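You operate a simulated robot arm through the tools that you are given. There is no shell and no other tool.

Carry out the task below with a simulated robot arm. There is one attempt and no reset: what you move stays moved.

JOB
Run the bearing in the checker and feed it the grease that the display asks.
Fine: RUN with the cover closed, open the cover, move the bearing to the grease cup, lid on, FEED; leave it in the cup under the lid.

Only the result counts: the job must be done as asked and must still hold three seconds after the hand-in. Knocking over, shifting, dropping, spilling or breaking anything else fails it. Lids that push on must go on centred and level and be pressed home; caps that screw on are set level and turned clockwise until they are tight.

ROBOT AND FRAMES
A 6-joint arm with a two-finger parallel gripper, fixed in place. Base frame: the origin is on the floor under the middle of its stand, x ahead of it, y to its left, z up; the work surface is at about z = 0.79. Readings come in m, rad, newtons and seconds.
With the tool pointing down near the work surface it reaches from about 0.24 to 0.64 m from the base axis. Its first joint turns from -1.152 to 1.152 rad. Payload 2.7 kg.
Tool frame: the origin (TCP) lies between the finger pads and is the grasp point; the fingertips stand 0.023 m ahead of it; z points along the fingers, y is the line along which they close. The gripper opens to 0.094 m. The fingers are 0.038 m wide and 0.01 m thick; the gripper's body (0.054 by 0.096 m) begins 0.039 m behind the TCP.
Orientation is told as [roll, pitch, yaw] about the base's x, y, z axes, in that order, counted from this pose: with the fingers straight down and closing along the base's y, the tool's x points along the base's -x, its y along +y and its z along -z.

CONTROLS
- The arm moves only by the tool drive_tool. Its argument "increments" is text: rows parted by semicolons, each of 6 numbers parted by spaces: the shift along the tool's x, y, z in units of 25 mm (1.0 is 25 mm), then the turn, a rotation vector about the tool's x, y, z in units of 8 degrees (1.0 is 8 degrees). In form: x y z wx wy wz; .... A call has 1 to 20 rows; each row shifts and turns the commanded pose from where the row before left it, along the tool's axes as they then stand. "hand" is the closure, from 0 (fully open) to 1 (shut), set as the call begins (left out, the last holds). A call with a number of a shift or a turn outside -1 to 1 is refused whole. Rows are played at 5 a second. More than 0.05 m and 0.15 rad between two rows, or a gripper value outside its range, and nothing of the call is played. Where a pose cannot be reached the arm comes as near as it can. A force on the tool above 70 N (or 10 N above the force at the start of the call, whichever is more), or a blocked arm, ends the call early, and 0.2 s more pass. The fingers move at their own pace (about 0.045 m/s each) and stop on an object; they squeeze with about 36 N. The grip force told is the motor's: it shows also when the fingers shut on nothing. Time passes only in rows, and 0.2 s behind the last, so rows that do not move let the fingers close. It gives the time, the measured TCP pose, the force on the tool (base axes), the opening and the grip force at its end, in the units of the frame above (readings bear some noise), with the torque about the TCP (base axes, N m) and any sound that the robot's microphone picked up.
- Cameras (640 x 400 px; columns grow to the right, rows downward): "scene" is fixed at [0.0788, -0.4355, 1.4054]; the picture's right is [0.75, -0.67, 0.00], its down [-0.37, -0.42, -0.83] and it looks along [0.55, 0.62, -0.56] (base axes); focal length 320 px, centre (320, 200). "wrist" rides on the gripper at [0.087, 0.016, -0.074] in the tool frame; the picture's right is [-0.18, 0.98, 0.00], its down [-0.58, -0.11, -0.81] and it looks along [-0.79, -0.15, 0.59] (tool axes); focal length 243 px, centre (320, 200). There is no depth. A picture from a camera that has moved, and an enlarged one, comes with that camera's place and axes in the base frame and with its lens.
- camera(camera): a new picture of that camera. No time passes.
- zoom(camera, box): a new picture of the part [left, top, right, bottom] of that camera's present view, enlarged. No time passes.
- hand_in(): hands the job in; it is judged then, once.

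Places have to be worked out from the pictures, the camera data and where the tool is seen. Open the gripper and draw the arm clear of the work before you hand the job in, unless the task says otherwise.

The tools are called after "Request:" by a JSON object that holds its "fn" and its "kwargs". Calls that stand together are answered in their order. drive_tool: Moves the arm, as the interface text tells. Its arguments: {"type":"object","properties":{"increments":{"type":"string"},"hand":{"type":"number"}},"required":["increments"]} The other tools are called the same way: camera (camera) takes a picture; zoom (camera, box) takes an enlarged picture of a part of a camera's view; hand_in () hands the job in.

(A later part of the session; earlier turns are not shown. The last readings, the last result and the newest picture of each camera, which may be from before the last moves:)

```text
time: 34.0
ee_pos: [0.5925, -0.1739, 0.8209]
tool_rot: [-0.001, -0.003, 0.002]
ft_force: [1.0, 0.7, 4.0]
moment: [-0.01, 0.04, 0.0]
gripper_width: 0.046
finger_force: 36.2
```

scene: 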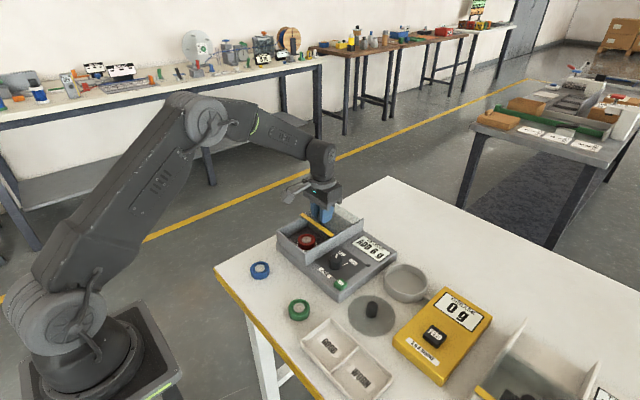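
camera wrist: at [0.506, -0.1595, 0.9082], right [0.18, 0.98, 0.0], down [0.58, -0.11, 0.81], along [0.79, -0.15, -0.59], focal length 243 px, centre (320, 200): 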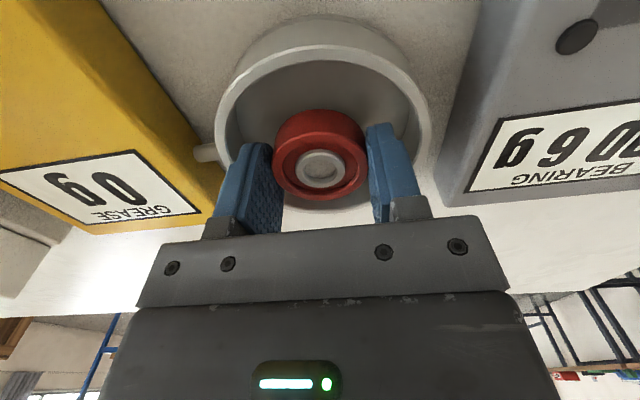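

A contact force of about 4 N has appeared. One more 0.75 mm step to confirm the bearing is seated.

Request:
{"fn": "drive_tool", "kwargs": {"increments": "0 0 0.03 0 0 0;0 0 0 0 0 0", "hand": 1}}

```text
time: 34.6
ee_pos: [0.5927, -0.1742, 0.8205]
tool_rot: [0.001, -0.001, 0.001]
ft_force: [-1.7, -0.1, 14.8]
moment: [0.06, 0.17, -0.04]
gripper_width: 0.0465
finger_force: 35.7
```

The bearing is on the cup floor (15 N). I open just enough to release it (56 mm) and lift straight out.

Request:
{"fn": "drive_tool", "kwargs": {"increments": "0 0 -0.03 0 0 0;0 0 0 0 0 0;0 0 0 0 0 0", "hand": 0.41}}

Request:
{"fn": "drive_tool", "kwargs": {"increments": "0 0 -0.2 0 0 0;0 0 -0.4 0 0 0;0 0 -0.7 0 0 0;0 0 -0.8 0 0 0;0 0 -0.8 0 0 0;0 0 -0.8 0 0 0;0 0 -0.8 0 0 0", "hand": 0.41}}

Request:
{"fn": "zoom", "kwargs": {"camera": "scene", "box": [370, 250, 450, 300]}}

Request:
{"fn": "camera", "kwargs": {"camera": "wrist"}}

```text
time: 35.4
ee_pos: [0.5928, -0.1741, 0.8197]
tool_rot: [0.002, 0.0, 0.001]
ft_force: [0.5, 3.4, 1.6]
moment: [-0.06, -0.02, 0.11]
gripper_width: 0.0536
finger_force: 0.0
```

```text
time: 37.0
ee_pos: [0.5925, -0.1744, 0.9329]
tool_rot: [-0.001, 0.001, 0.002]
ft_force: [-1.4, 0.6, 0.2]
moment: [0.0, -0.03, 0.0]
gripper_width: 0.0557
finger_force: 0.1
```

```text
8.00 times, centred on (410, 275) of scene
camera zoom: at [0.0788, -0.4355, 1.4054], right [0.75, -0.67, 0.0], down [-0.37, -0.42, -0.83], along [0.55, 0.62, -0.56], focal length 2559 px, centre (-400, -400)
```

zoom: 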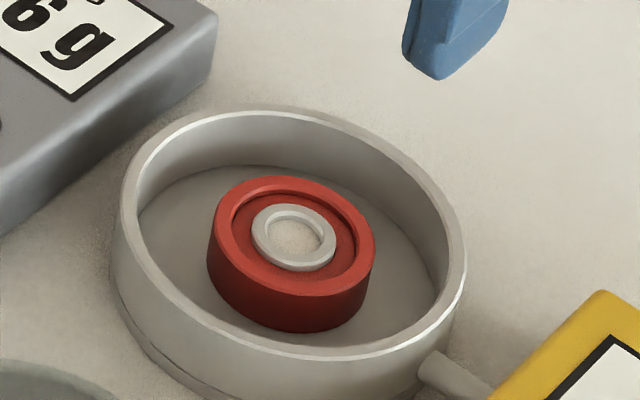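

```text
taken
camera wrist: at [0.506, -0.1568, 1.0081], right [0.18, 0.98, 0.0], down [0.58, -0.11, 0.81], along [0.79, -0.15, -0.59], focal length 243 px, centre (320, 200)
```

wrist: 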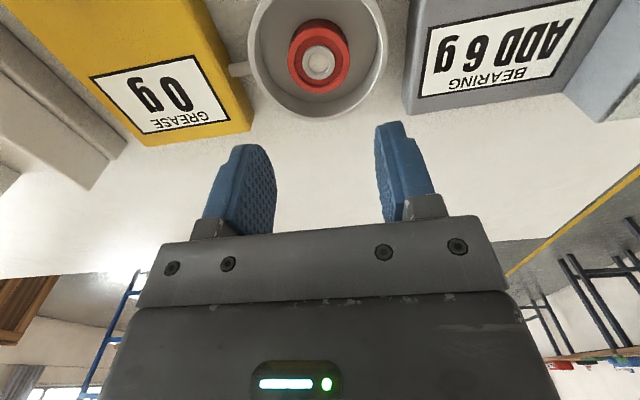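

The bearing is lying flat in the cup. I zoom to measure the cup rim centre relative to the known bearing position (0.593, -0.174).

Request:
{"fn": "zoom", "kwargs": {"camera": "wrist", "box": [220, 0, 420, 125]}}

Request:
{"fn": "zoom", "kwargs": {"camera": "scene", "box": [330, 270, 410, 350]}}

```text
3.20 times, centred on (320, 62) of wrist
camera zoom: at [0.506, -0.1568, 1.0081], right [0.18, 0.98, 0.0], down [0.58, -0.11, 0.81], along [0.79, -0.15, -0.59], focal length 776 px, centre (320, 640)
```

zoom: 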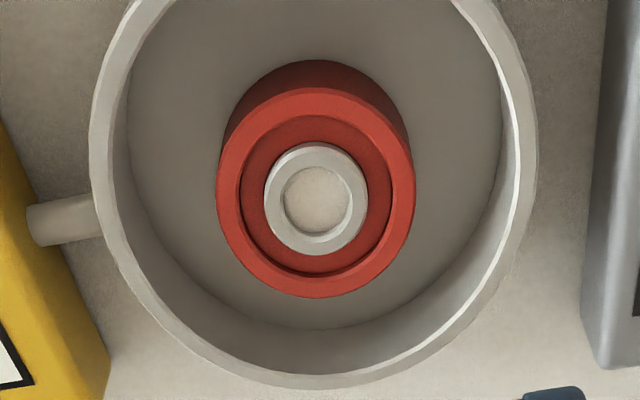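

```text
5.00 times, centred on (370, 310) of scene
camera zoom: at [0.0788, -0.4355, 1.4054], right [0.75, -0.67, 0.0], down [-0.37, -0.42, -0.83], along [0.55, 0.62, -0.56], focal length 1599 px, centre (70, -350)
```

zoom: 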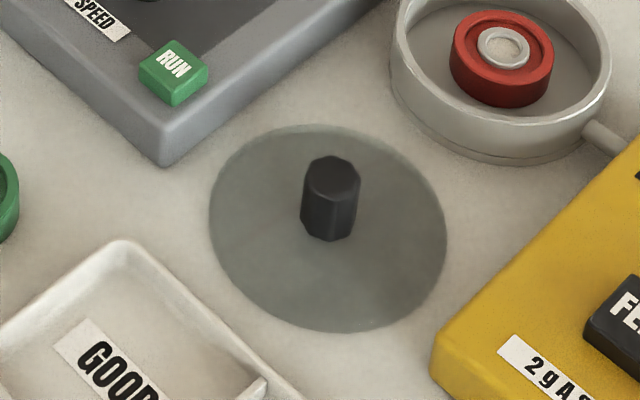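

The cup centre is confirmed at (0.592, -0.174), rim z≈0.813. Next is the lid near (0.462, -0.179), knob top ≈0.831; I back off to view it from above.

Request:
{"fn": "drive_tool", "kwargs": {"increments": "0.5 0 -0.8 0 0 0;0.95 0 -0.8 0 0 0;0.95 0 -0.8 0 0 0;0.95 0 -0.3 0 0 0;0.95 0 0 0 0 0;0.95 0 0 0 0 0;0.95 0 0 0 0 0;0.95 0 0 0 0 0;0.95 0 0 0 0 0;0.4 0 0 0 0 0;0 0 0 0 0 0", "hand": 0.45}}

Request:
{"fn": "camera", "kwargs": {"camera": "wrist"}}

Request:
{"fn": "zoom", "kwargs": {"camera": "wrist", "box": [220, 50, 420, 175]}}

```text
time: 39.4
ee_pos: [0.3782, -0.1752, 1.0001]
tool_rot: [0.0, 0.0, 0.001]
ft_force: [-0.4, 0.2, -0.8]
moment: [-0.01, 0.01, 0.0]
gripper_width: 0.0515
finger_force: 0.0
```

```text
taken
camera wrist: at [0.2927, -0.1579, 1.0755], right [0.18, 0.98, 0.0], down [0.58, -0.11, 0.81], along [0.79, -0.15, -0.59], focal length 243 px, centre (320, 200)
```

wrist: 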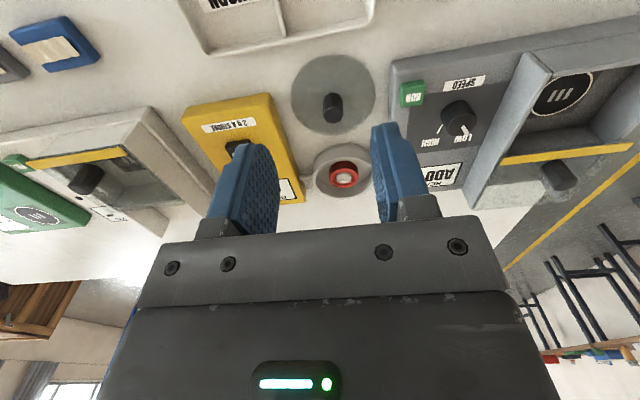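

```text
3.20 times, centred on (320, 112) of wrist
camera zoom: at [0.2927, -0.1579, 1.0755], right [0.18, 0.98, 0.0], down [0.58, -0.11, 0.81], along [0.79, -0.15, -0.59], focal length 776 px, centre (320, 480)
```

zoom: 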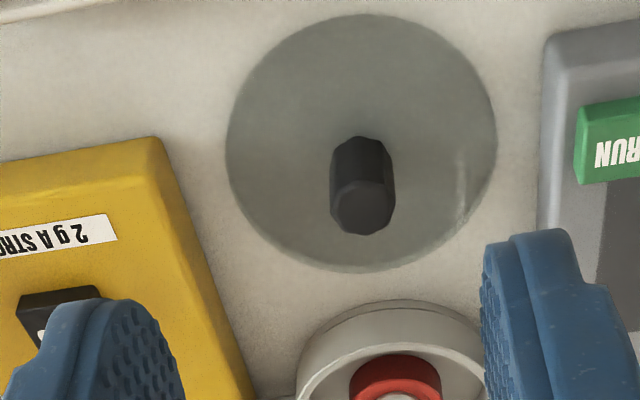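

Lid knob triangulates to about (0.467, -0.174) with top at z≈0.8205. I move above it for an alignment check.

Request:
{"fn": "drive_tool", "kwargs": {"increments": "-0.71 0.01 0.9 0 0 0;-0.71 0.01 0.9 0 0 0;-0.71 0.01 0.9 0 0 0;-0.71 0.01 0.9 0 0 0;-0.71 0.01 0.9 0 0 0;0 0 0 0 0 0", "hand": 0.45}}

Request:
{"fn": "zoom", "kwargs": {"camera": "wrist", "box": [220, 0, 420, 125]}}

Request:
{"fn": "zoom", "kwargs": {"camera": "scene", "box": [320, 260, 416, 320]}}

```text
time: 40.8
ee_pos: [0.4679, -0.1735, 0.889]
tool_rot: [0.0, -0.001, 0.001]
ft_force: [0.0, -0.2, 0.3]
moment: [-0.02, 0.0, 0.01]
gripper_width: 0.0517
finger_force: 0.1
```

```text
3.20 times, centred on (320, 62) of wrist
camera zoom: at [0.382, -0.1577, 0.9638], right [0.18, 0.98, 0.0], down [0.58, -0.11, 0.81], along [0.79, -0.15, -0.59], focal length 776 px, centre (320, 640)
```

zoom: 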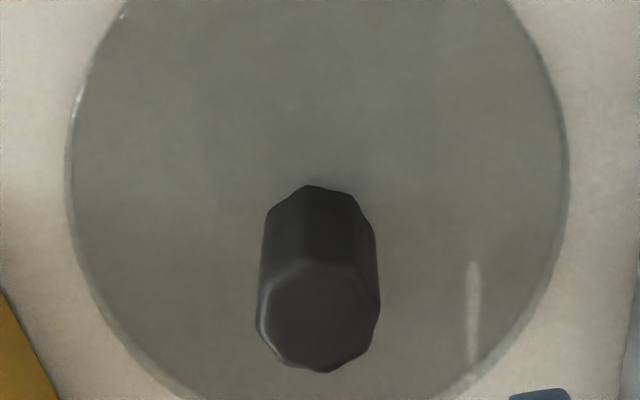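

```text
6.67 times, centred on (368, 290) of scene
camera zoom: at [0.0789, -0.4355, 1.4054], right [0.75, -0.67, 0.0], down [-0.37, -0.42, -0.83], along [0.55, 0.62, -0.56], focal length 2132 px, centre (0, -400)
```

zoom: 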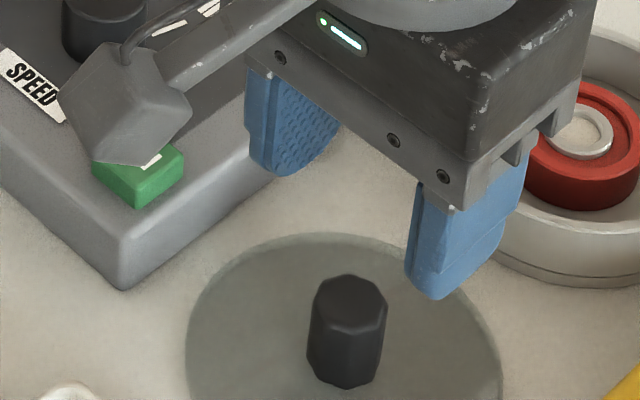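

Knob confirmed at (0.467, -0.174). I descend so the tips stop ~5 mm above the disc, then close on the knob.

Request:
{"fn": "drive_tool", "kwargs": {"increments": "0.035 -0.015 0.65 0 0 0;0 0 0.65 0 0 0;0 0 0.65 0 0 0;0 0 0.65 0 0 0;0 0 0 0 0 0", "hand": 0.45}}

Request:
{"fn": "drive_tool", "kwargs": {"increments": "0 0 0 0 0 0;0 0 0 0 0 0;0 0 0 0 0 0;0 0 0 0 0 0", "hand": 1}}

Request:
{"fn": "zoom", "kwargs": {"camera": "scene", "box": [320, 260, 416, 320]}}

Request:
{"fn": "camera", "kwargs": {"camera": "wrist"}}

```text
time: 42.0
ee_pos: [0.4677, -0.1748, 0.8233]
tool_rot: [-0.001, -0.001, 0.003]
ft_force: [0.2, 1.3, 0.3]
moment: [0.02, -0.01, 0.03]
gripper_width: 0.0517
finger_force: 0.1
```

```text
time: 43.0
ee_pos: [0.4673, -0.1745, 0.823]
tool_rot: [0.001, -0.001, 0.001]
ft_force: [0.4, -0.4, 0.7]
moment: [-0.02, 0.02, -0.01]
gripper_width: 0.0224
finger_force: 36.9
```

```text
6.67 times, centred on (368, 290) of scene
camera zoom: at [0.0788, -0.4355, 1.4054], right [0.75, -0.67, 0.0], down [-0.37, -0.42, -0.83], along [0.55, 0.62, -0.56], focal length 2132 px, centre (0, -400)
```

zoom: 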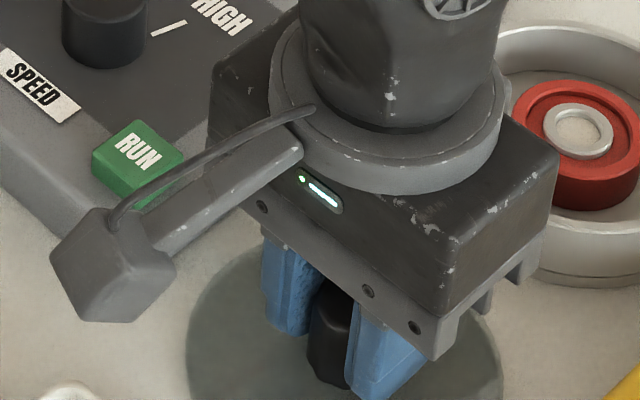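

```text
taken
camera wrist: at [0.3804, -0.1577, 0.8988], right [0.18, 0.98, 0.0], down [0.58, -0.11, 0.81], along [0.79, -0.15, -0.59], focal length 243 px, centre (320, 200)
```

wrist: 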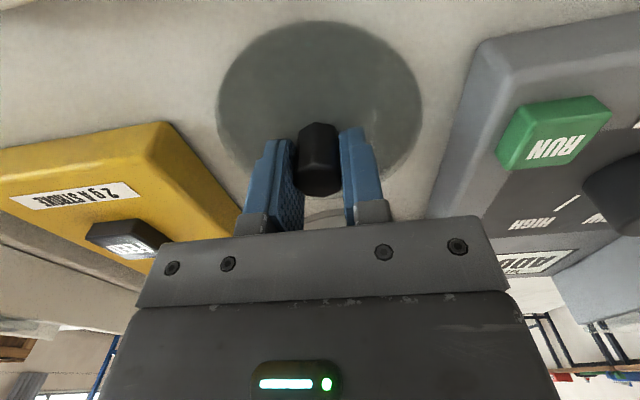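

The knob is gripped at 22.4 mm without side load. I zoom the wrist view to measure the disc centre relative to the TCP.

Request:
{"fn": "zoom", "kwargs": {"camera": "wrist", "box": [200, 0, 440, 150]}}

```text
2.67 times, centred on (320, 75) of wrist
camera zoom: at [0.3804, -0.1577, 0.8988], right [0.18, 0.98, 0.0], down [0.58, -0.11, 0.81], along [0.79, -0.15, -0.59], focal length 647 px, centre (320, 533)
```

zoom: 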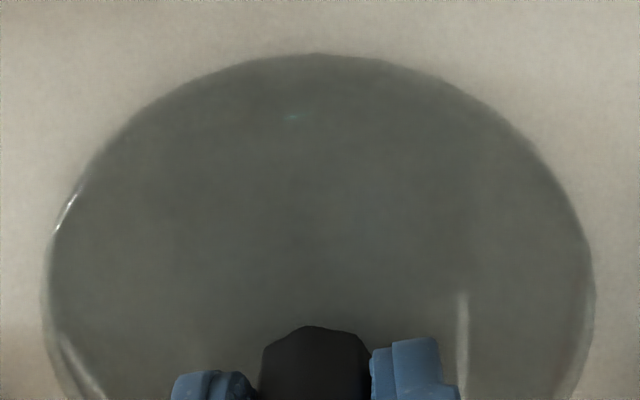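

The disc is centred on the TCP within about 1 mm (lid Ø ≈110 mm). I lift it straight up.

Request:
{"fn": "drive_tool", "kwargs": {"increments": "0 0 -0.2 0 0 0;0 0 -0.4 0 0 0;0 0 -0.7 0 0 0;0 0 -0.8 0 0 0;0 0 -0.8 0 0 0;0 0 -0.8 0 0 0;0 0 0 0 0 0", "hand": 1}}

Request:
{"fn": "zoom", "kwargs": {"camera": "scene", "box": [300, 220, 428, 300]}}

Request:
{"fn": "camera", "kwargs": {"camera": "wrist"}}

```text
time: 44.6
ee_pos: [0.4685, -0.1728, 0.914]
tool_rot: [0.0, 0.0, 0.001]
ft_force: [0.3, 0.0, -0.4]
moment: [0.0, 0.01, 0.0]
gripper_width: 0.0226
finger_force: 36.3
```

```text
5.00 times, centred on (364, 260) of scene
camera zoom: at [0.0788, -0.4355, 1.4054], right [0.75, -0.67, 0.0], down [-0.37, -0.42, -0.83], along [0.55, 0.62, -0.56], focal length 1599 px, centre (100, -100)
```

zoom: 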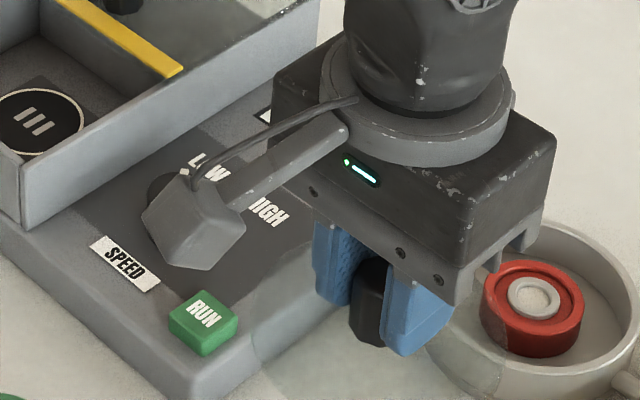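

```text
taken
camera wrist: at [0.3821, -0.1565, 0.991], right [0.18, 0.98, 0.0], down [0.58, -0.11, 0.81], along [0.79, -0.15, -0.59], focal length 243 px, centre (320, 200)
```

wrist: 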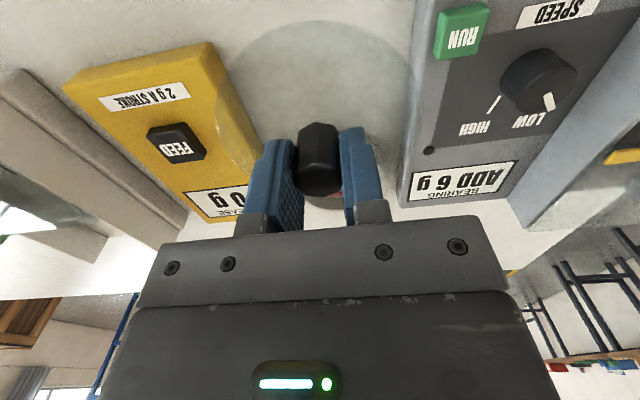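

The transparent lid is held level. I carry it over to the cup at safe height.

Request:
{"fn": "drive_tool", "kwargs": {"increments": "-0.5 0 0 0 0 0;-0.85 0 0 0 0 0;-0.85 -0.02 0 0 0 0;-0.85 -0.02 0 0 0 0;-0.85 0 0 0 0 0;-0.7 0 0.3 0 0 0;-0.34 0 0.4 0 0 0;0 0 0 0 0 0;0 0 0 0 0 0", "hand": 1}}

Request:
{"fn": "camera", "kwargs": {"camera": "wrist"}}

Request:
{"fn": "zoom", "kwargs": {"camera": "scene", "box": [360, 240, 456, 300]}}

```text
time: 46.6
ee_pos: [0.5917, -0.175, 0.8971]
tool_rot: [0.002, 0.001, 0.002]
ft_force: [0.1, -0.4, -0.7]
moment: [-0.02, 0.01, 0.03]
gripper_width: 0.0226
finger_force: 36.1
```

```text
taken
camera wrist: at [0.5058, -0.1575, 0.9734], right [0.18, 0.98, 0.0], down [0.58, -0.11, 0.81], along [0.79, -0.15, -0.59], focal length 243 px, centre (320, 200)
```

wrist: 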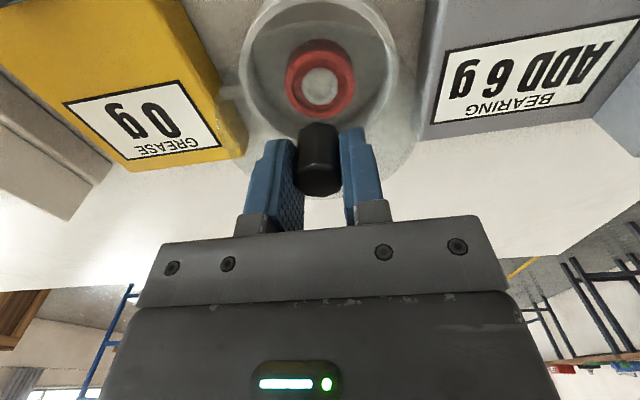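

```text
6.67 times, centred on (408, 270) of scene
camera zoom: at [0.0789, -0.4355, 1.4054], right [0.75, -0.67, 0.0], down [-0.37, -0.42, -0.83], along [0.55, 0.62, -0.56], focal length 2132 px, centre (-267, -267)
```

zoom: 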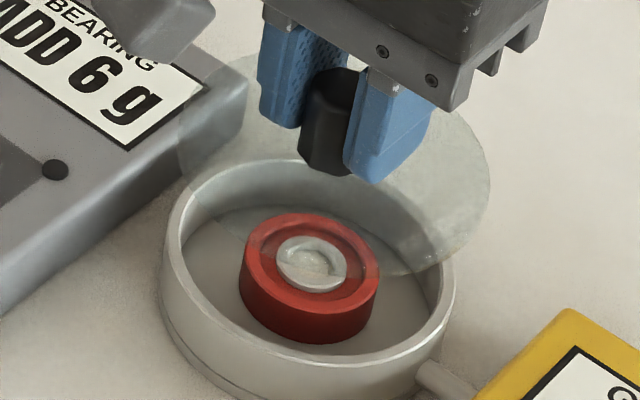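

The lid is over the cup. I lower to about 14 mm above the rim to compare the lid and rim outlines.

Request:
{"fn": "drive_tool", "kwargs": {"increments": "0 0 0.5 0 0 0;0 0 0.5 0 0 0;0 0 0.48 0 0 0;0 0 0 0 0 0;0 0 0 0 0 0", "hand": 1}}

Request:
{"fn": "zoom", "kwargs": {"camera": "wrist", "box": [200, 0, 440, 150]}}

Request:
{"fn": "zoom", "kwargs": {"camera": "scene", "box": [368, 250, 448, 300]}}

```text
time: 47.8
ee_pos: [0.5914, -0.1746, 0.8608]
tool_rot: [0.0, 0.0, 0.001]
ft_force: [0.1, -0.9, 0.1]
moment: [0.01, -0.02, 0.0]
gripper_width: 0.0227
finger_force: 35.7
```

```text
2.67 times, centred on (320, 75) of wrist
camera zoom: at [0.5043, -0.1582, 0.9354], right [0.18, 0.98, 0.0], down [0.58, -0.11, 0.81], along [0.79, -0.15, -0.59], focal length 647 px, centre (320, 533)
```

zoom: 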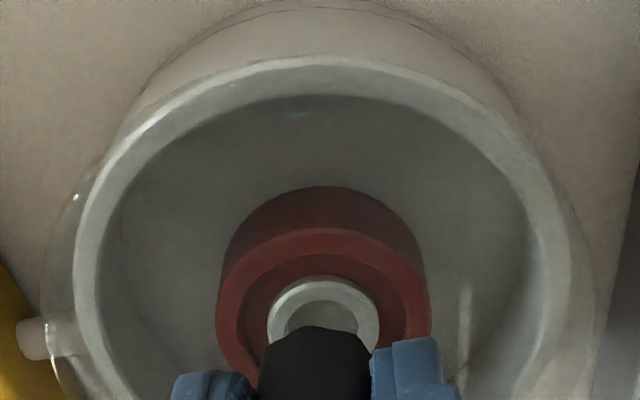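

```text
8.00 times, centred on (408, 275) of scene
camera zoom: at [0.0788, -0.4355, 1.4054], right [0.75, -0.67, 0.0], down [-0.37, -0.42, -0.83], along [0.55, 0.62, -0.56], focal length 2559 px, centre (-384, -400)
```

zoom: 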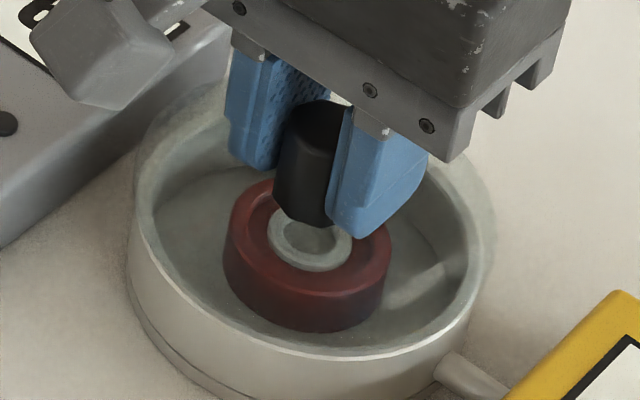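

I take stronger enlargements of the lid and rim edges from the scene camera to check centring before lowering.

Request:
{"fn": "zoom", "kwargs": {"camera": "scene", "box": [382, 258, 434, 300]}}

Request:
{"fn": "zoom", "kwargs": {"camera": "scene", "box": [380, 255, 412, 275]}}

Request:
{"fn": "zoom", "kwargs": {"camera": "scene", "box": [408, 265, 440, 285]}}

```text
9.52 times, centred on (408, 279) of scene
camera zoom: at [0.0788, -0.4355, 1.4054], right [0.75, -0.67, 0.0], down [-0.37, -0.42, -0.83], along [0.55, 0.62, -0.56], focal length 3046 px, centre (-518, -552)
```

zoom: 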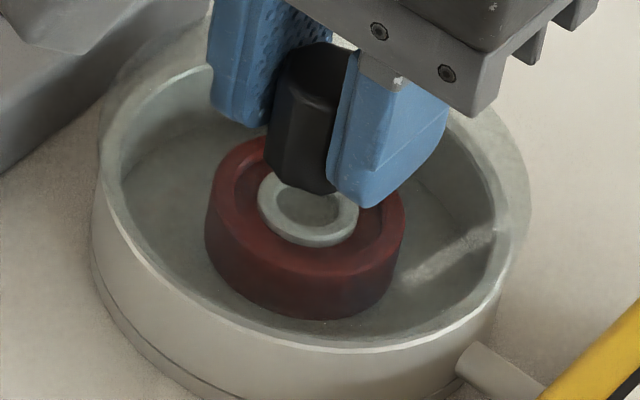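

```text
16.00 times, centred on (396, 265) of scene
camera zoom: at [0.0788, -0.4355, 1.4054], right [0.75, -0.67, 0.0], down [-0.37, -0.42, -0.83], along [0.55, 0.62, -0.56], focal length 5118 px, centre (-896, -840)
```

zoom: 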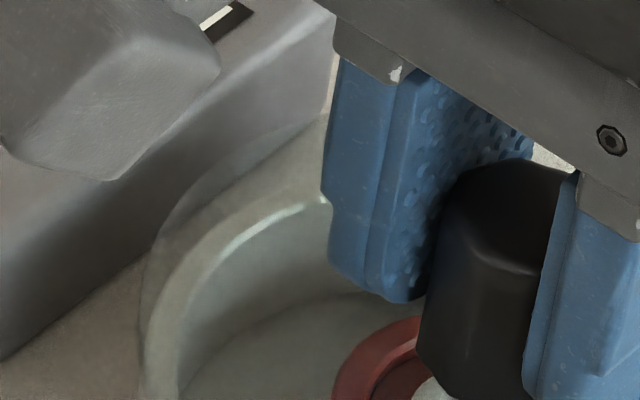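

```text
16.00 times, centred on (424, 275) of scene
camera zoom: at [0.0788, -0.4355, 1.4054], right [0.75, -0.67, 0.0], down [-0.37, -0.42, -0.83], along [0.55, 0.62, -0.56], focal length 5118 px, centre (-1344, -1000)
```

zoom: 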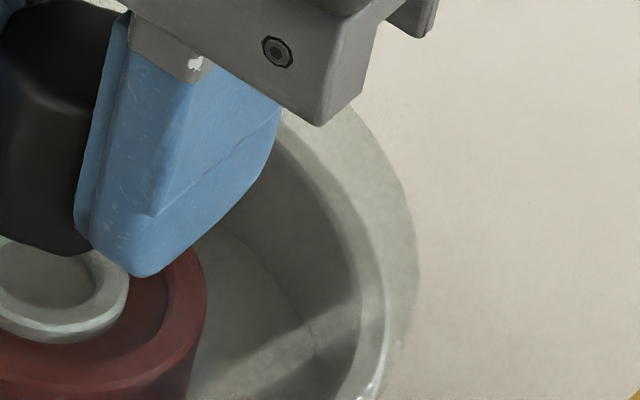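

Request:
{"fn": "zoom", "kwargs": {"camera": "scene", "box": [394, 278, 426, 298]}}

Request:
{"fn": "zoom", "kwargs": {"camera": "scene", "box": [380, 270, 412, 290]}}

Request:
{"fn": "zoom", "kwargs": {"camera": "scene", "box": [415, 272, 447, 292]}}

```text
16.00 times, centred on (410, 288) of scene
camera zoom: at [0.0788, -0.4355, 1.4054], right [0.75, -0.67, 0.0], down [-0.37, -0.42, -0.83], along [0.55, 0.62, -0.56], focal length 5118 px, centre (-1120, -1208)
```

zoom: 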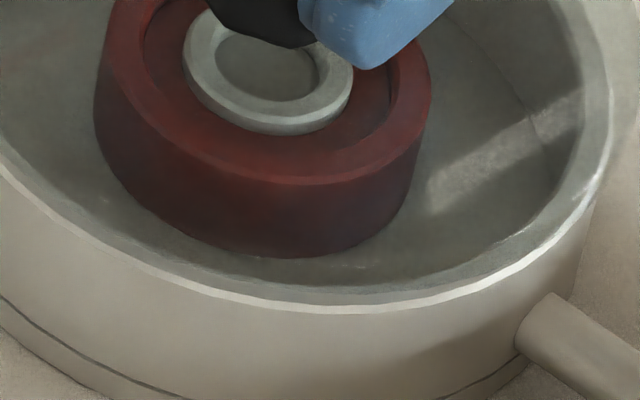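

```text
16.00 times, centred on (396, 280) of scene
camera zoom: at [0.0788, -0.4355, 1.4054], right [0.75, -0.67, 0.0], down [-0.37, -0.42, -0.83], along [0.55, 0.62, -0.56], focal length 5118 px, centre (-896, -1080)
```

zoom: 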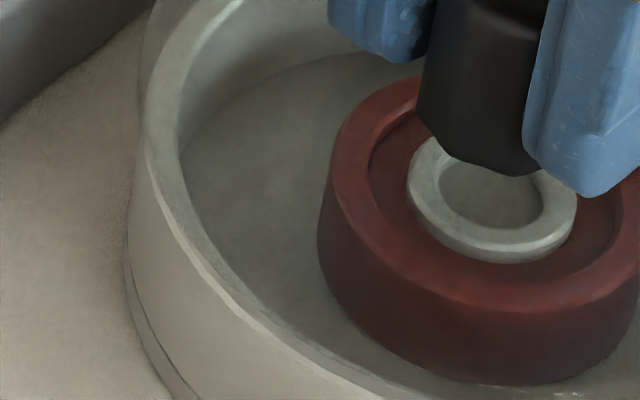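

```text
16.00 times, centred on (431, 282) of scene
camera zoom: at [0.0788, -0.4355, 1.4054], right [0.75, -0.67, 0.0], down [-0.37, -0.42, -0.83], along [0.55, 0.62, -0.56], focal length 5118 px, centre (-1456, -1112)
```

zoom: 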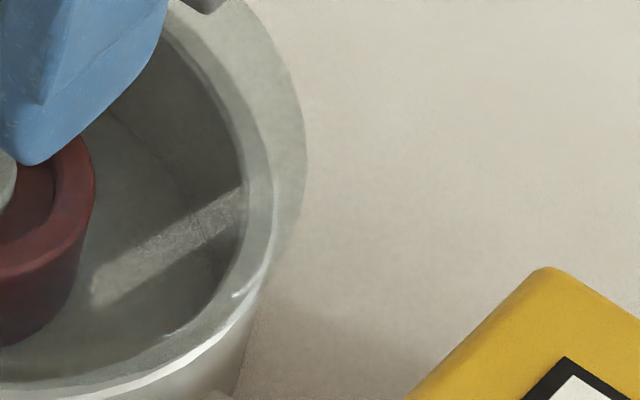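

Lid and rim agree to within about 1 mm (cup ≈0.8 mm further in +x). I apply that correction and lower towards the rim in small steps.

Request:
{"fn": "drive_tool", "kwargs": {"increments": "-0.03 0 0.1 0 0 0;0 0 0.1 0 0 0;0 0 0.1 0 0 0;0 0 0.08 0 0 0;0 0 0 0 0 0", "hand": 1}}

Request:
{"fn": "drive_tool", "kwargs": {"increments": "0 0 0.05 0 0 0;0 0 0.05 0 0 0;0 0 0 0 0 0", "hand": 1}}

```text
time: 49.0
ee_pos: [0.5925, -0.1742, 0.8534]
tool_rot: [0.001, -0.002, 0.003]
ft_force: [-16.6, 8.4, 23.3]
moment: [0.33, 0.53, 0.09]
gripper_width: 0.0226
finger_force: 36.0
heard: snap
```

```text
time: 49.8
ee_pos: [0.5923, -0.1752, 0.8524]
tool_rot: [0.0, -0.004, 0.002]
ft_force: [-14.7, 7.7, 33.2]
moment: [0.53, 0.31, -0.01]
gripper_width: 0.0227
finger_force: 36.3
```

A snap was heard and contact force rises, so the lid appears to have clicked on. I check how it looks before releasing.

Request:
{"fn": "zoom", "kwargs": {"camera": "scene", "box": [368, 250, 448, 300]}}

Request:
{"fn": "zoom", "kwargs": {"camera": "wrist", "box": [200, 0, 440, 150]}}

Request:
{"fn": "zoom", "kwargs": {"camera": "scene", "box": [394, 274, 434, 299]}}

```text
8.00 times, centred on (408, 275) of scene
camera zoom: at [0.0779, -0.4352, 1.4056], right [0.75, -0.67, 0.0], down [-0.37, -0.42, -0.83], along [0.55, 0.62, -0.56], focal length 2559 px, centre (-384, -400)
```

zoom: 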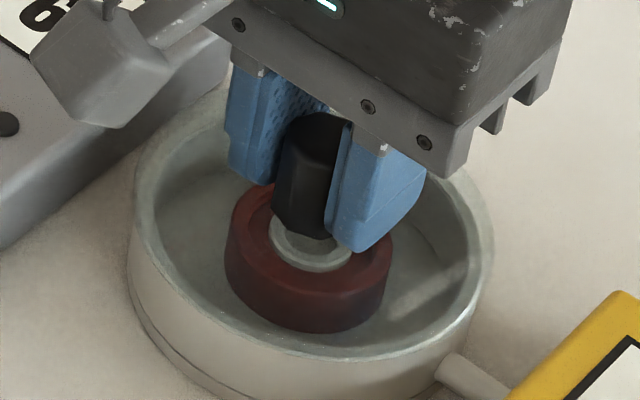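

```text
2.67 times, centred on (320, 75) of wrist
camera zoom: at [0.5055, -0.1575, 0.9278], right [0.18, 0.98, 0.0], down [0.58, -0.11, 0.81], along [0.8, -0.15, -0.59], focal length 647 px, centre (320, 533)
```

zoom: 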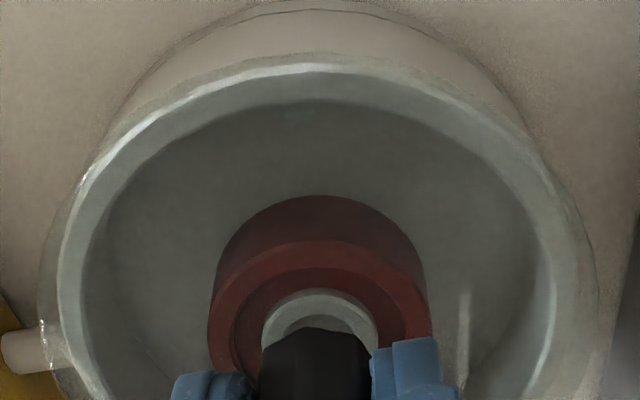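

```text
16.00 times, centred on (414, 286) of scene
camera zoom: at [0.0779, -0.4352, 1.4056], right [0.75, -0.67, 0.0], down [-0.37, -0.42, -0.83], along [0.55, 0.62, -0.56], focal length 5118 px, centre (-1184, -1184)
```

zoom: 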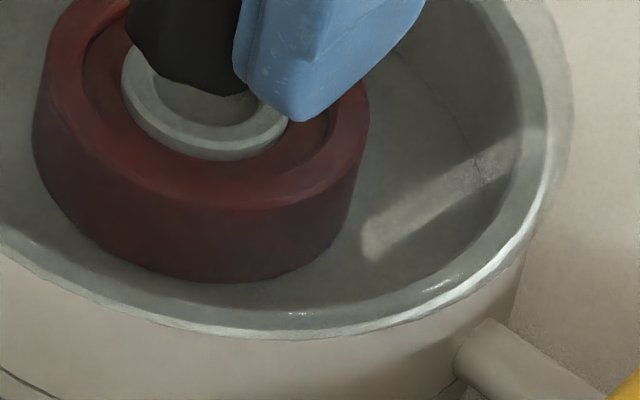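

The lid sits level and centred on the rim. I press a bit more to be sure it is fully home.

Request:
{"fn": "drive_tool", "kwargs": {"increments": "0 0 0.05 0 0 0;0 0 0.05 0 0 0;0 0 0 0 0 0", "hand": 1}}

```text
time: 50.6
ee_pos: [0.5934, -0.1743, 0.8512]
tool_rot: [-0.002, -0.007, 0.001]
ft_force: [-9.9, 7.4, 34.7]
moment: [0.46, 0.21, -0.02]
gripper_width: 0.0227
finger_force: 35.9
```

Force stays at ~35 N while z creeps down, so the pads are slipping on the knob. I relieve the load, open the fingers and lift away to inspect the lid.

Request:
{"fn": "drive_tool", "kwargs": {"increments": "0 0 -0.12 0 0 0;0 0 0 0 0 0", "hand": 1}}

Request:
{"fn": "drive_tool", "kwargs": {"increments": "0 0 0 0 0 0;0 0 0 0 0 0;0 0 0 0 0 0;0 0 -0.3 0 0 0;0 0 -0.8 0 0 0;0 0 -0.8 0 0 0;0 0 -0.8 0 0 0", "hand": 0.45}}

Request:
{"fn": "zoom", "kwargs": {"camera": "scene", "box": [368, 250, 448, 300]}}

Request:
{"fn": "zoom", "kwargs": {"camera": "wrist", "box": [200, 0, 440, 150]}}

```text
time: 51.2
ee_pos: [0.5917, -0.1741, 0.8521]
tool_rot: [0.0, -0.008, 0.001]
ft_force: [6.4, 5.2, 18.9]
moment: [0.36, -0.29, -0.07]
gripper_width: 0.0226
finger_force: 35.8
```

```text
time: 52.8
ee_pos: [0.5914, -0.1752, 0.9185]
tool_rot: [0.001, 0.003, 0.001]
ft_force: [-0.6, -0.6, 0.3]
moment: [0.03, 0.0, 0.01]
gripper_width: 0.0516
finger_force: 0.1
```

```text
8.00 times, centred on (408, 275) of scene
camera zoom: at [0.0788, -0.4355, 1.4054], right [0.75, -0.67, 0.0], down [-0.37, -0.42, -0.83], along [0.55, 0.62, -0.56], focal length 2559 px, centre (-384, -400)
```

zoom: 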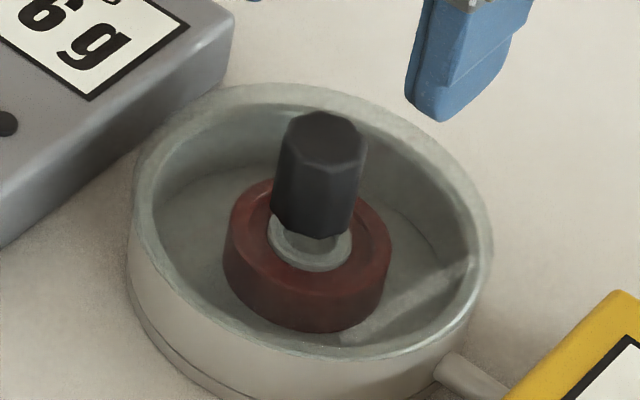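

```text
2.67 times, centred on (320, 75) of wrist
camera zoom: at [0.5053, -0.1582, 0.9928], right [0.18, 0.98, 0.0], down [0.58, -0.11, 0.81], along [0.79, -0.15, -0.59], focal length 647 px, centre (320, 533)
```

zoom: 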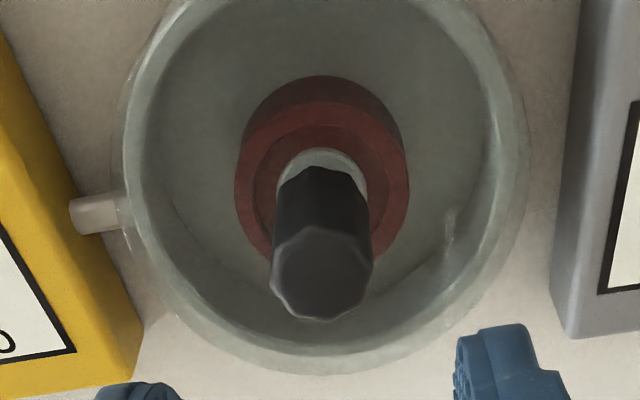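

Request:
{"fn": "zoom", "kwargs": {"camera": "scene", "box": [380, 272, 412, 292]}}

Request:
{"fn": "zoom", "kwargs": {"camera": "scene", "box": [404, 276, 436, 296]}}

Request:
{"fn": "zoom", "kwargs": {"camera": "scene", "box": [395, 255, 435, 280]}}

```text
16.00 times, centred on (396, 282) of scene
camera zoom: at [0.0788, -0.4355, 1.4054], right [0.75, -0.67, 0.0], down [-0.37, -0.42, -0.83], along [0.55, 0.62, -0.56], focal length 5118 px, centre (-896, -1112)
```

zoom: 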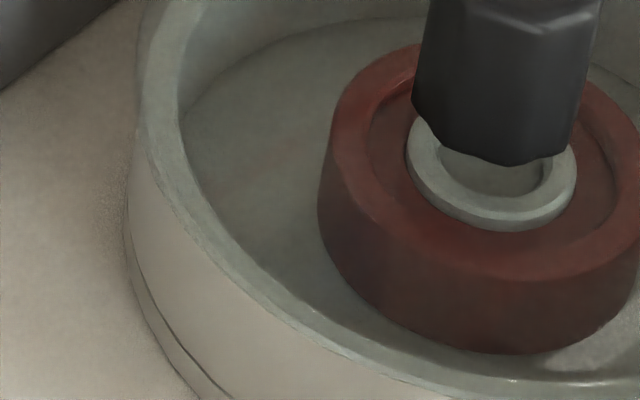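

```text
16.00 times, centred on (420, 286) of scene
camera zoom: at [0.0788, -0.4355, 1.4054], right [0.75, -0.67, 0.0], down [-0.37, -0.42, -0.83], along [0.55, 0.62, -0.56], focal length 5118 px, centre (-1280, -1176)
```

zoom: 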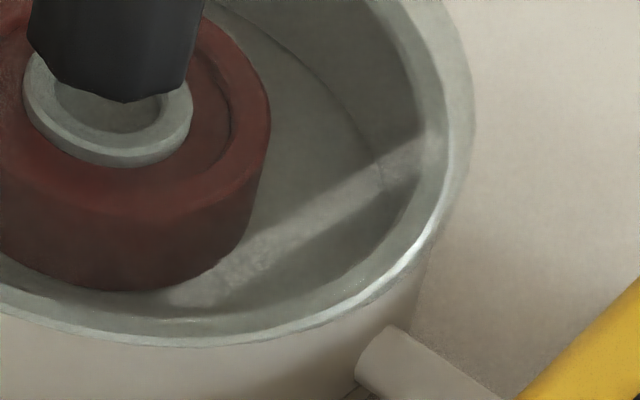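

```text
16.00 times, centred on (415, 268) of scene
camera zoom: at [0.0788, -0.4355, 1.4054], right [0.75, -0.67, 0.0], down [-0.37, -0.42, -0.83], along [0.55, 0.62, -0.56], focal length 5118 px, centre (-1200, -880)
```

zoom: 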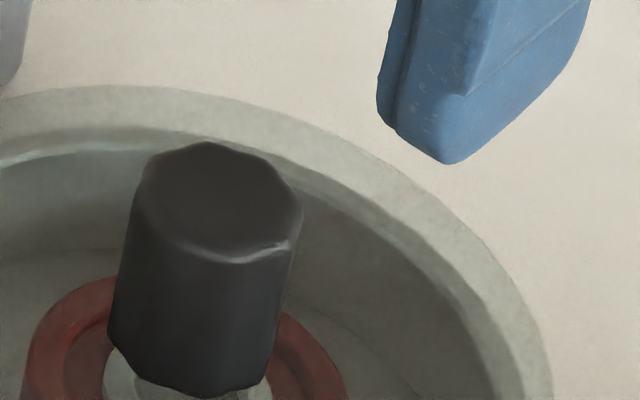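

The lid lies flat all round on the rim. To be certain, I shut the fingers and press on the knob's top.

Request:
{"fn": "drive_tool", "kwargs": {"increments": "-0.03 0.04 0 0 0 0;0 0 0 0 0 0;0 0 0 0 0 0;0 0 0.6 0 0 0;0 0 0.6 0 0 0;0 0 0.3 0 0 0;0 0 0 0 0 0", "hand": 1}}

Request:
{"fn": "zoom", "kwargs": {"camera": "scene", "box": [368, 240, 448, 290]}}

```text
time: 54.4
ee_pos: [0.5927, -0.1737, 0.8803]
tool_rot: [0.001, 0.0, 0.001]
ft_force: [-2.2, 1.8, 3.8]
moment: [0.03, 0.06, -0.08]
gripper_width: 0.0
finger_force: 36.4
```

```text
8.00 times, centred on (408, 265) of scene
camera zoom: at [0.0787, -0.4355, 1.4054], right [0.75, -0.67, 0.0], down [-0.37, -0.42, -0.83], along [0.55, 0.62, -0.56], focal length 2559 px, centre (-384, -320)
```

zoom: 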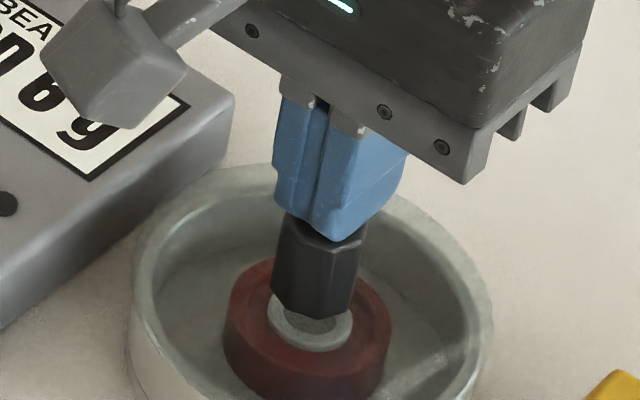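

Force shows 3.8 N but the pictures suggest a few mm of gap to the knob top. I go down in small steps watching the force.

Request:
{"fn": "drive_tool", "kwargs": {"increments": "0 0 0.06 0 0 0;0 0 0 0 0 0", "hand": 1}}

```text
time: 55.0
ee_pos: [0.5929, -0.1744, 0.8786]
tool_rot: [0.0, -0.004, 0.004]
ft_force: [-4.1, -0.3, 12.7]
moment: [0.04, 0.16, -0.03]
gripper_width: 0.0
finger_force: 36.0
```

Contact is real (12.7 N), so the knob top is at about 0.857. I press on in small steps to around 45 N to see whether the lid goes down any further.

Request:
{"fn": "drive_tool", "kwargs": {"increments": "0 0 0.08 0 0 0;0 0 0.08 0 0 0;0 0 0 0 0 0", "hand": 1}}

```text
time: 55.8
ee_pos: [0.5925, -0.1732, 0.8792]
tool_rot: [-0.001, -0.006, 0.002]
ft_force: [-15.2, -1.1, 39.4]
moment: [0.03, 0.68, 0.03]
gripper_width: 0.0001
finger_force: 35.7
```

Rigid at 39 N with no further travel and no sound, so the lid is home. I lift off and move towards the FEED button.

Request:
{"fn": "drive_tool", "kwargs": {"increments": "0 0 -0.3 0 0 0;0 0 -0.8 0 0 0;0 0 -0.8 0 0 0;0 0 -0.8 0 0 0;0.7 -0.7 0 0 0 0;0.9 -0.9 0 0 0 0;0.9 -0.9 0 0 0 0;0.9 -0.9 0 0 0 0;0.6 -0.9 0 0 0 0;0 -0.6 0 0 0 0;0 0 0 0 0 0", "hand": 1}}

Request:
{"fn": "camera", "kwargs": {"camera": "wrist"}}

Request:
{"fn": "zoom", "kwargs": {"camera": "scene", "box": [370, 250, 498, 330]}}

```text
time: 58.2
ee_pos: [0.4953, -0.2969, 0.9416]
tool_rot: [0.0, 0.0, 0.003]
ft_force: [-0.1, 0.1, 0.4]
moment: [0.01, 0.01, 0.01]
gripper_width: 0.0
finger_force: 36.5
```

```text
taken
camera wrist: at [0.407, -0.28, 1.0162], right [0.18, 0.98, 0.0], down [0.58, -0.11, 0.81], along [0.79, -0.15, -0.59], focal length 243 px, centre (320, 200)
```

wrist: 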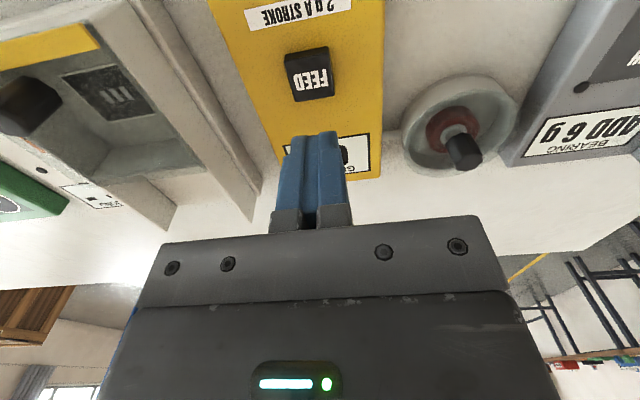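

```text
5.00 times, centred on (434, 290) of scene
camera zoom: at [0.0788, -0.4355, 1.4054], right [0.75, -0.67, 0.0], down [-0.37, -0.42, -0.83], along [0.55, 0.62, -0.56], focal length 1599 px, centre (-250, -250)
```

zoom: 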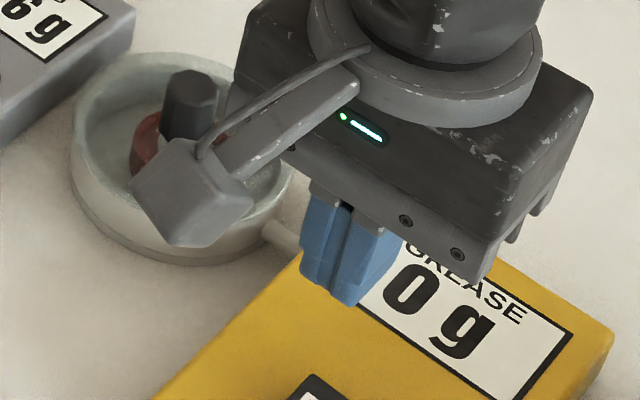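

Request:
{"fn": "zoom", "kwargs": {"camera": "wrist", "box": [240, 20, 400, 120]}}

Request:
{"fn": "zoom", "kwargs": {"camera": "scene", "box": [390, 300, 470, 350]}}

```text
4.00 times, centred on (320, 70) of wrist
camera zoom: at [0.407, -0.28, 1.0162], right [0.18, 0.98, 0.0], down [0.58, -0.11, 0.81], along [0.79, -0.15, -0.59], focal length 970 px, centre (320, 720)
```

zoom: 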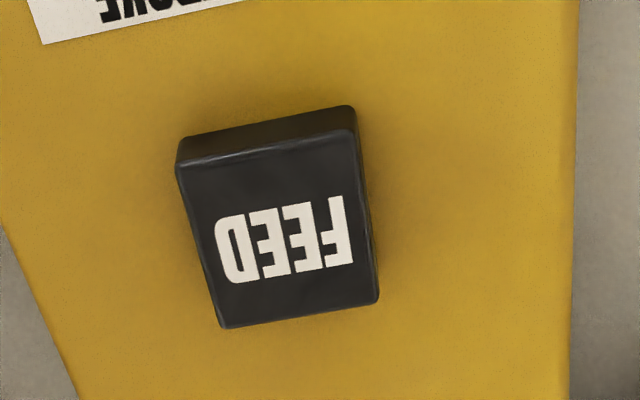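

```text
8.00 times, centred on (430, 325) of scene
camera zoom: at [0.0788, -0.4355, 1.4054], right [0.75, -0.67, 0.0], down [-0.37, -0.42, -0.83], along [0.55, 0.62, -0.56], focal length 2559 px, centre (-560, -800)
```

zoom: 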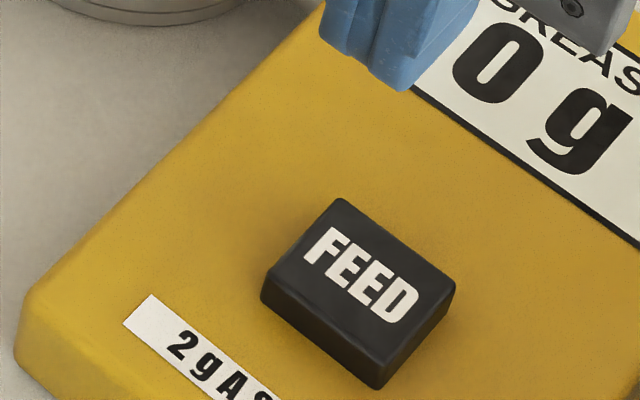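

FEED triangulates to (0.502, -0.3055) with its top around 0.826–0.832. I move above it and descend close, then press in small steps.

Request:
{"fn": "drive_tool", "kwargs": {"increments": "-0.27 -0.34 0 0 0 0;0 0 0.7 0 0 0;0 0 0.7 0 0 0;0 0 0.7 0 0 0;0 0 0.7 0 0 0;0 0 0 0 0 0", "hand": 1}}

Request:
{"fn": "zoom", "kwargs": {"camera": "scene", "box": [390, 290, 486, 350]}}

Request:
{"fn": "zoom", "kwargs": {"camera": "wrist", "box": [200, 20, 440, 170]}}

```text
time: 59.6
ee_pos: [0.4997, -0.3049, 0.872]
tool_rot: [0.001, 0.002, 0.002]
ft_force: [0.8, -0.2, 0.5]
moment: [0.01, 0.0, 0.03]
gripper_width: 0.0002
finger_force: 36.1
```

```text
6.67 times, centred on (438, 320) of scene
camera zoom: at [0.0788, -0.4355, 1.4054], right [0.75, -0.67, 0.0], down [-0.37, -0.42, -0.83], along [0.55, 0.62, -0.56], focal length 2132 px, centre (-467, -600)
```

zoom: 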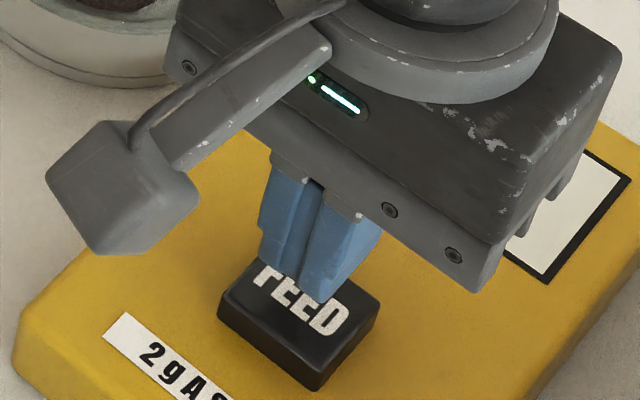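

```text
2.67 times, centred on (320, 95) of wrist
camera zoom: at [0.414, -0.2882, 0.9466], right [0.18, 0.98, 0.0], down [0.58, -0.11, 0.81], along [0.79, -0.15, -0.59], focal length 647 px, centre (320, 480)
```

zoom: 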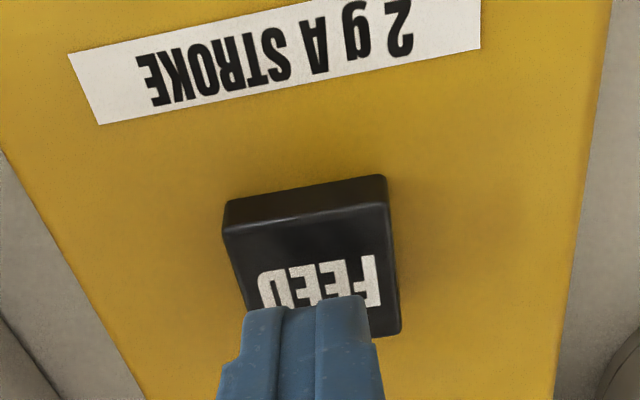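

The fingertips are over the FEED button. I press down step by step until a click.

Request:
{"fn": "drive_tool", "kwargs": {"increments": "0 0 0.15 0 0 0;0 0 0.15 0 0 0;0 0 0.15 0 0 0;0 0 0.1 0 0 0;0 0 0.1 0 0 0;0 0 0 0 0 0", "hand": 1}}

```text
time: 61.0
ee_pos: [0.4979, -0.3039, 0.8547]
tool_rot: [0.0, 0.0, 0.002]
ft_force: [0.1, -0.1, 0.1]
moment: [0.0, -0.02, 0.01]
gripper_width: 0.0
finger_force: 35.9
```

Request:
{"fn": "drive_tool", "kwargs": {"increments": "-0.06 -0.03 0.1 0 0 0;0 0 0.1 0 0 0;0 0 0 0 0 0", "hand": 1}}

```text
time: 61.8
ee_pos: [0.5, -0.3064, 0.8488]
tool_rot: [-0.001, 0.001, 0.002]
ft_force: [-1.6, 0.3, 3.1]
moment: [0.0, 0.0, 0.01]
gripper_width: 0.0
finger_force: 35.7
heard: click
```

A click was heard at z≈0.849. I check the grease display before anything else.

Request:
{"fn": "zoom", "kwargs": {"camera": "scene", "box": [370, 260, 498, 340]}}

Request:
{"fn": "camera", "kwargs": {"camera": "wrist"}}

```text
5.00 times, centred on (434, 300) of scene
camera zoom: at [0.0787, -0.4355, 1.4054], right [0.75, -0.67, 0.0], down [-0.37, -0.42, -0.83], along [0.55, 0.62, -0.56], focal length 1599 px, centre (-250, -300)
```

zoom: 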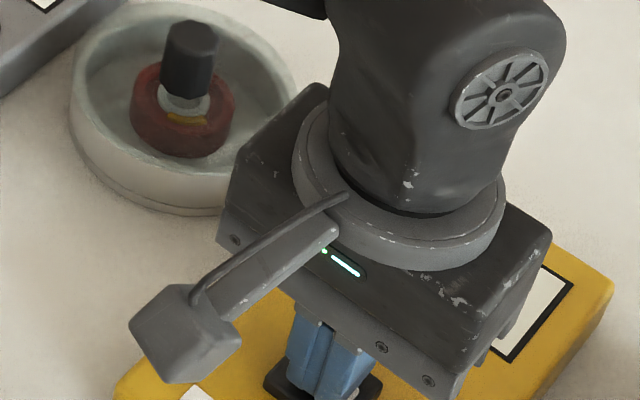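

```text
taken
camera wrist: at [0.4138, -0.2894, 0.9253], right [0.18, 0.98, 0.0], down [0.58, -0.11, 0.81], along [0.79, -0.15, -0.59], focal length 243 px, centre (320, 200)
```

wrist: 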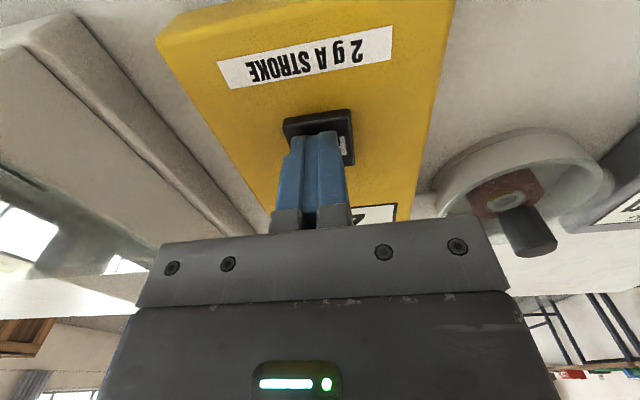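

Grease has appeared on the bearing. I lift off the button to release it and read the display.

Request:
{"fn": "drive_tool", "kwargs": {"increments": "0 0 -0.3 0 0 0;0 0 -0.9 0 0 0;0 0 -0.9 0 0 0;0 0 -0.9 0 0 0;0 0 -0.9 0 0 0;0 0 0 0 0 0", "hand": 1}}

Request:
{"fn": "zoom", "kwargs": {"camera": "scene", "box": [370, 260, 498, 340]}}

```text
time: 63.2
ee_pos: [0.5018, -0.3079, 0.9483]
tool_rot: [0.0, -0.001, 0.002]
ft_force: [0.3, 0.9, 0.6]
moment: [0.01, 0.01, 0.01]
gripper_width: 0.0
finger_force: 35.5
```

```text
5.00 times, centred on (434, 300) of scene
camera zoom: at [0.0788, -0.4355, 1.4054], right [0.75, -0.67, 0.0], down [-0.37, -0.42, -0.83], along [0.55, 0.62, -0.56], focal length 1599 px, centre (-250, -300)
```

zoom: 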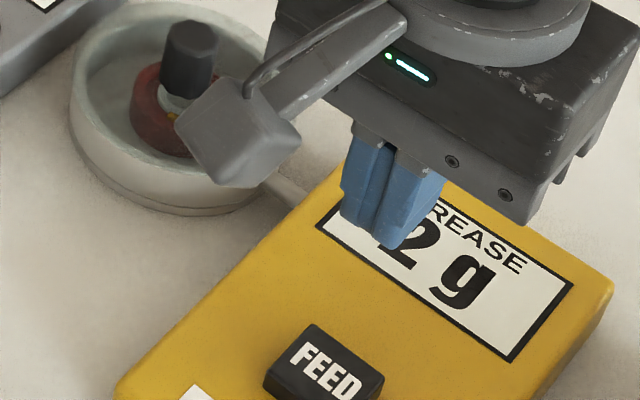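

The display reads 2 g. I make the second stroke by returning down the same distance.

Request:
{"fn": "drive_tool", "kwargs": {"increments": "0 0 0.9 0 0 0;0 0 0.9 0 0 0;0 0 0.9 0 0 0;0 0 0.8 0 0 0;0 0 0.15 0 0 0;0 0 0.15 0 0 0;0 0 0.1 0 0 0;0 0 0 0 0 0", "hand": 1}}

```text
time: 65.0
ee_pos: [0.5009, -0.3056, 0.8491]
tool_rot: [-0.001, -0.002, 0.002]
ft_force: [-1.5, -1.5, 3.9]
moment: [-0.05, 0.08, -0.02]
gripper_width: 0.0001
finger_force: 35.7
heard: click
```

A second click was heard. I lift again and read the display.

Request:
{"fn": "drive_tool", "kwargs": {"increments": "0 0 -0.3 0 0 0;0 0 -0.9 0 0 0;0 0 -0.9 0 0 0;0 0 -0.9 0 0 0;0 0 -0.9 0 0 0;0 0 0 0 0 0", "hand": 1}}

Request:
{"fn": "zoom", "kwargs": {"camera": "scene", "box": [370, 260, 498, 340]}}

```text
time: 66.4
ee_pos: [0.5021, -0.3065, 0.9476]
tool_rot: [0.0, -0.002, 0.001]
ft_force: [0.0, 0.2, -0.8]
moment: [0.02, 0.0, 0.0]
gripper_width: 0.0
finger_force: 36.3
```

```text
5.00 times, centred on (434, 300) of scene
camera zoom: at [0.0788, -0.4355, 1.4054], right [0.75, -0.67, 0.0], down [-0.37, -0.42, -0.83], along [0.55, 0.62, -0.56], focal length 1599 px, centre (-250, -300)
```

zoom: 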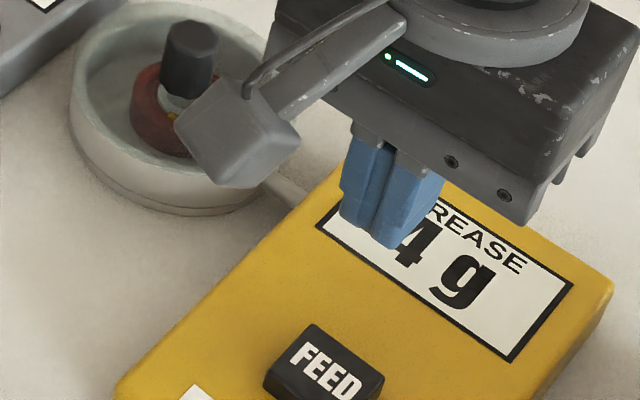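

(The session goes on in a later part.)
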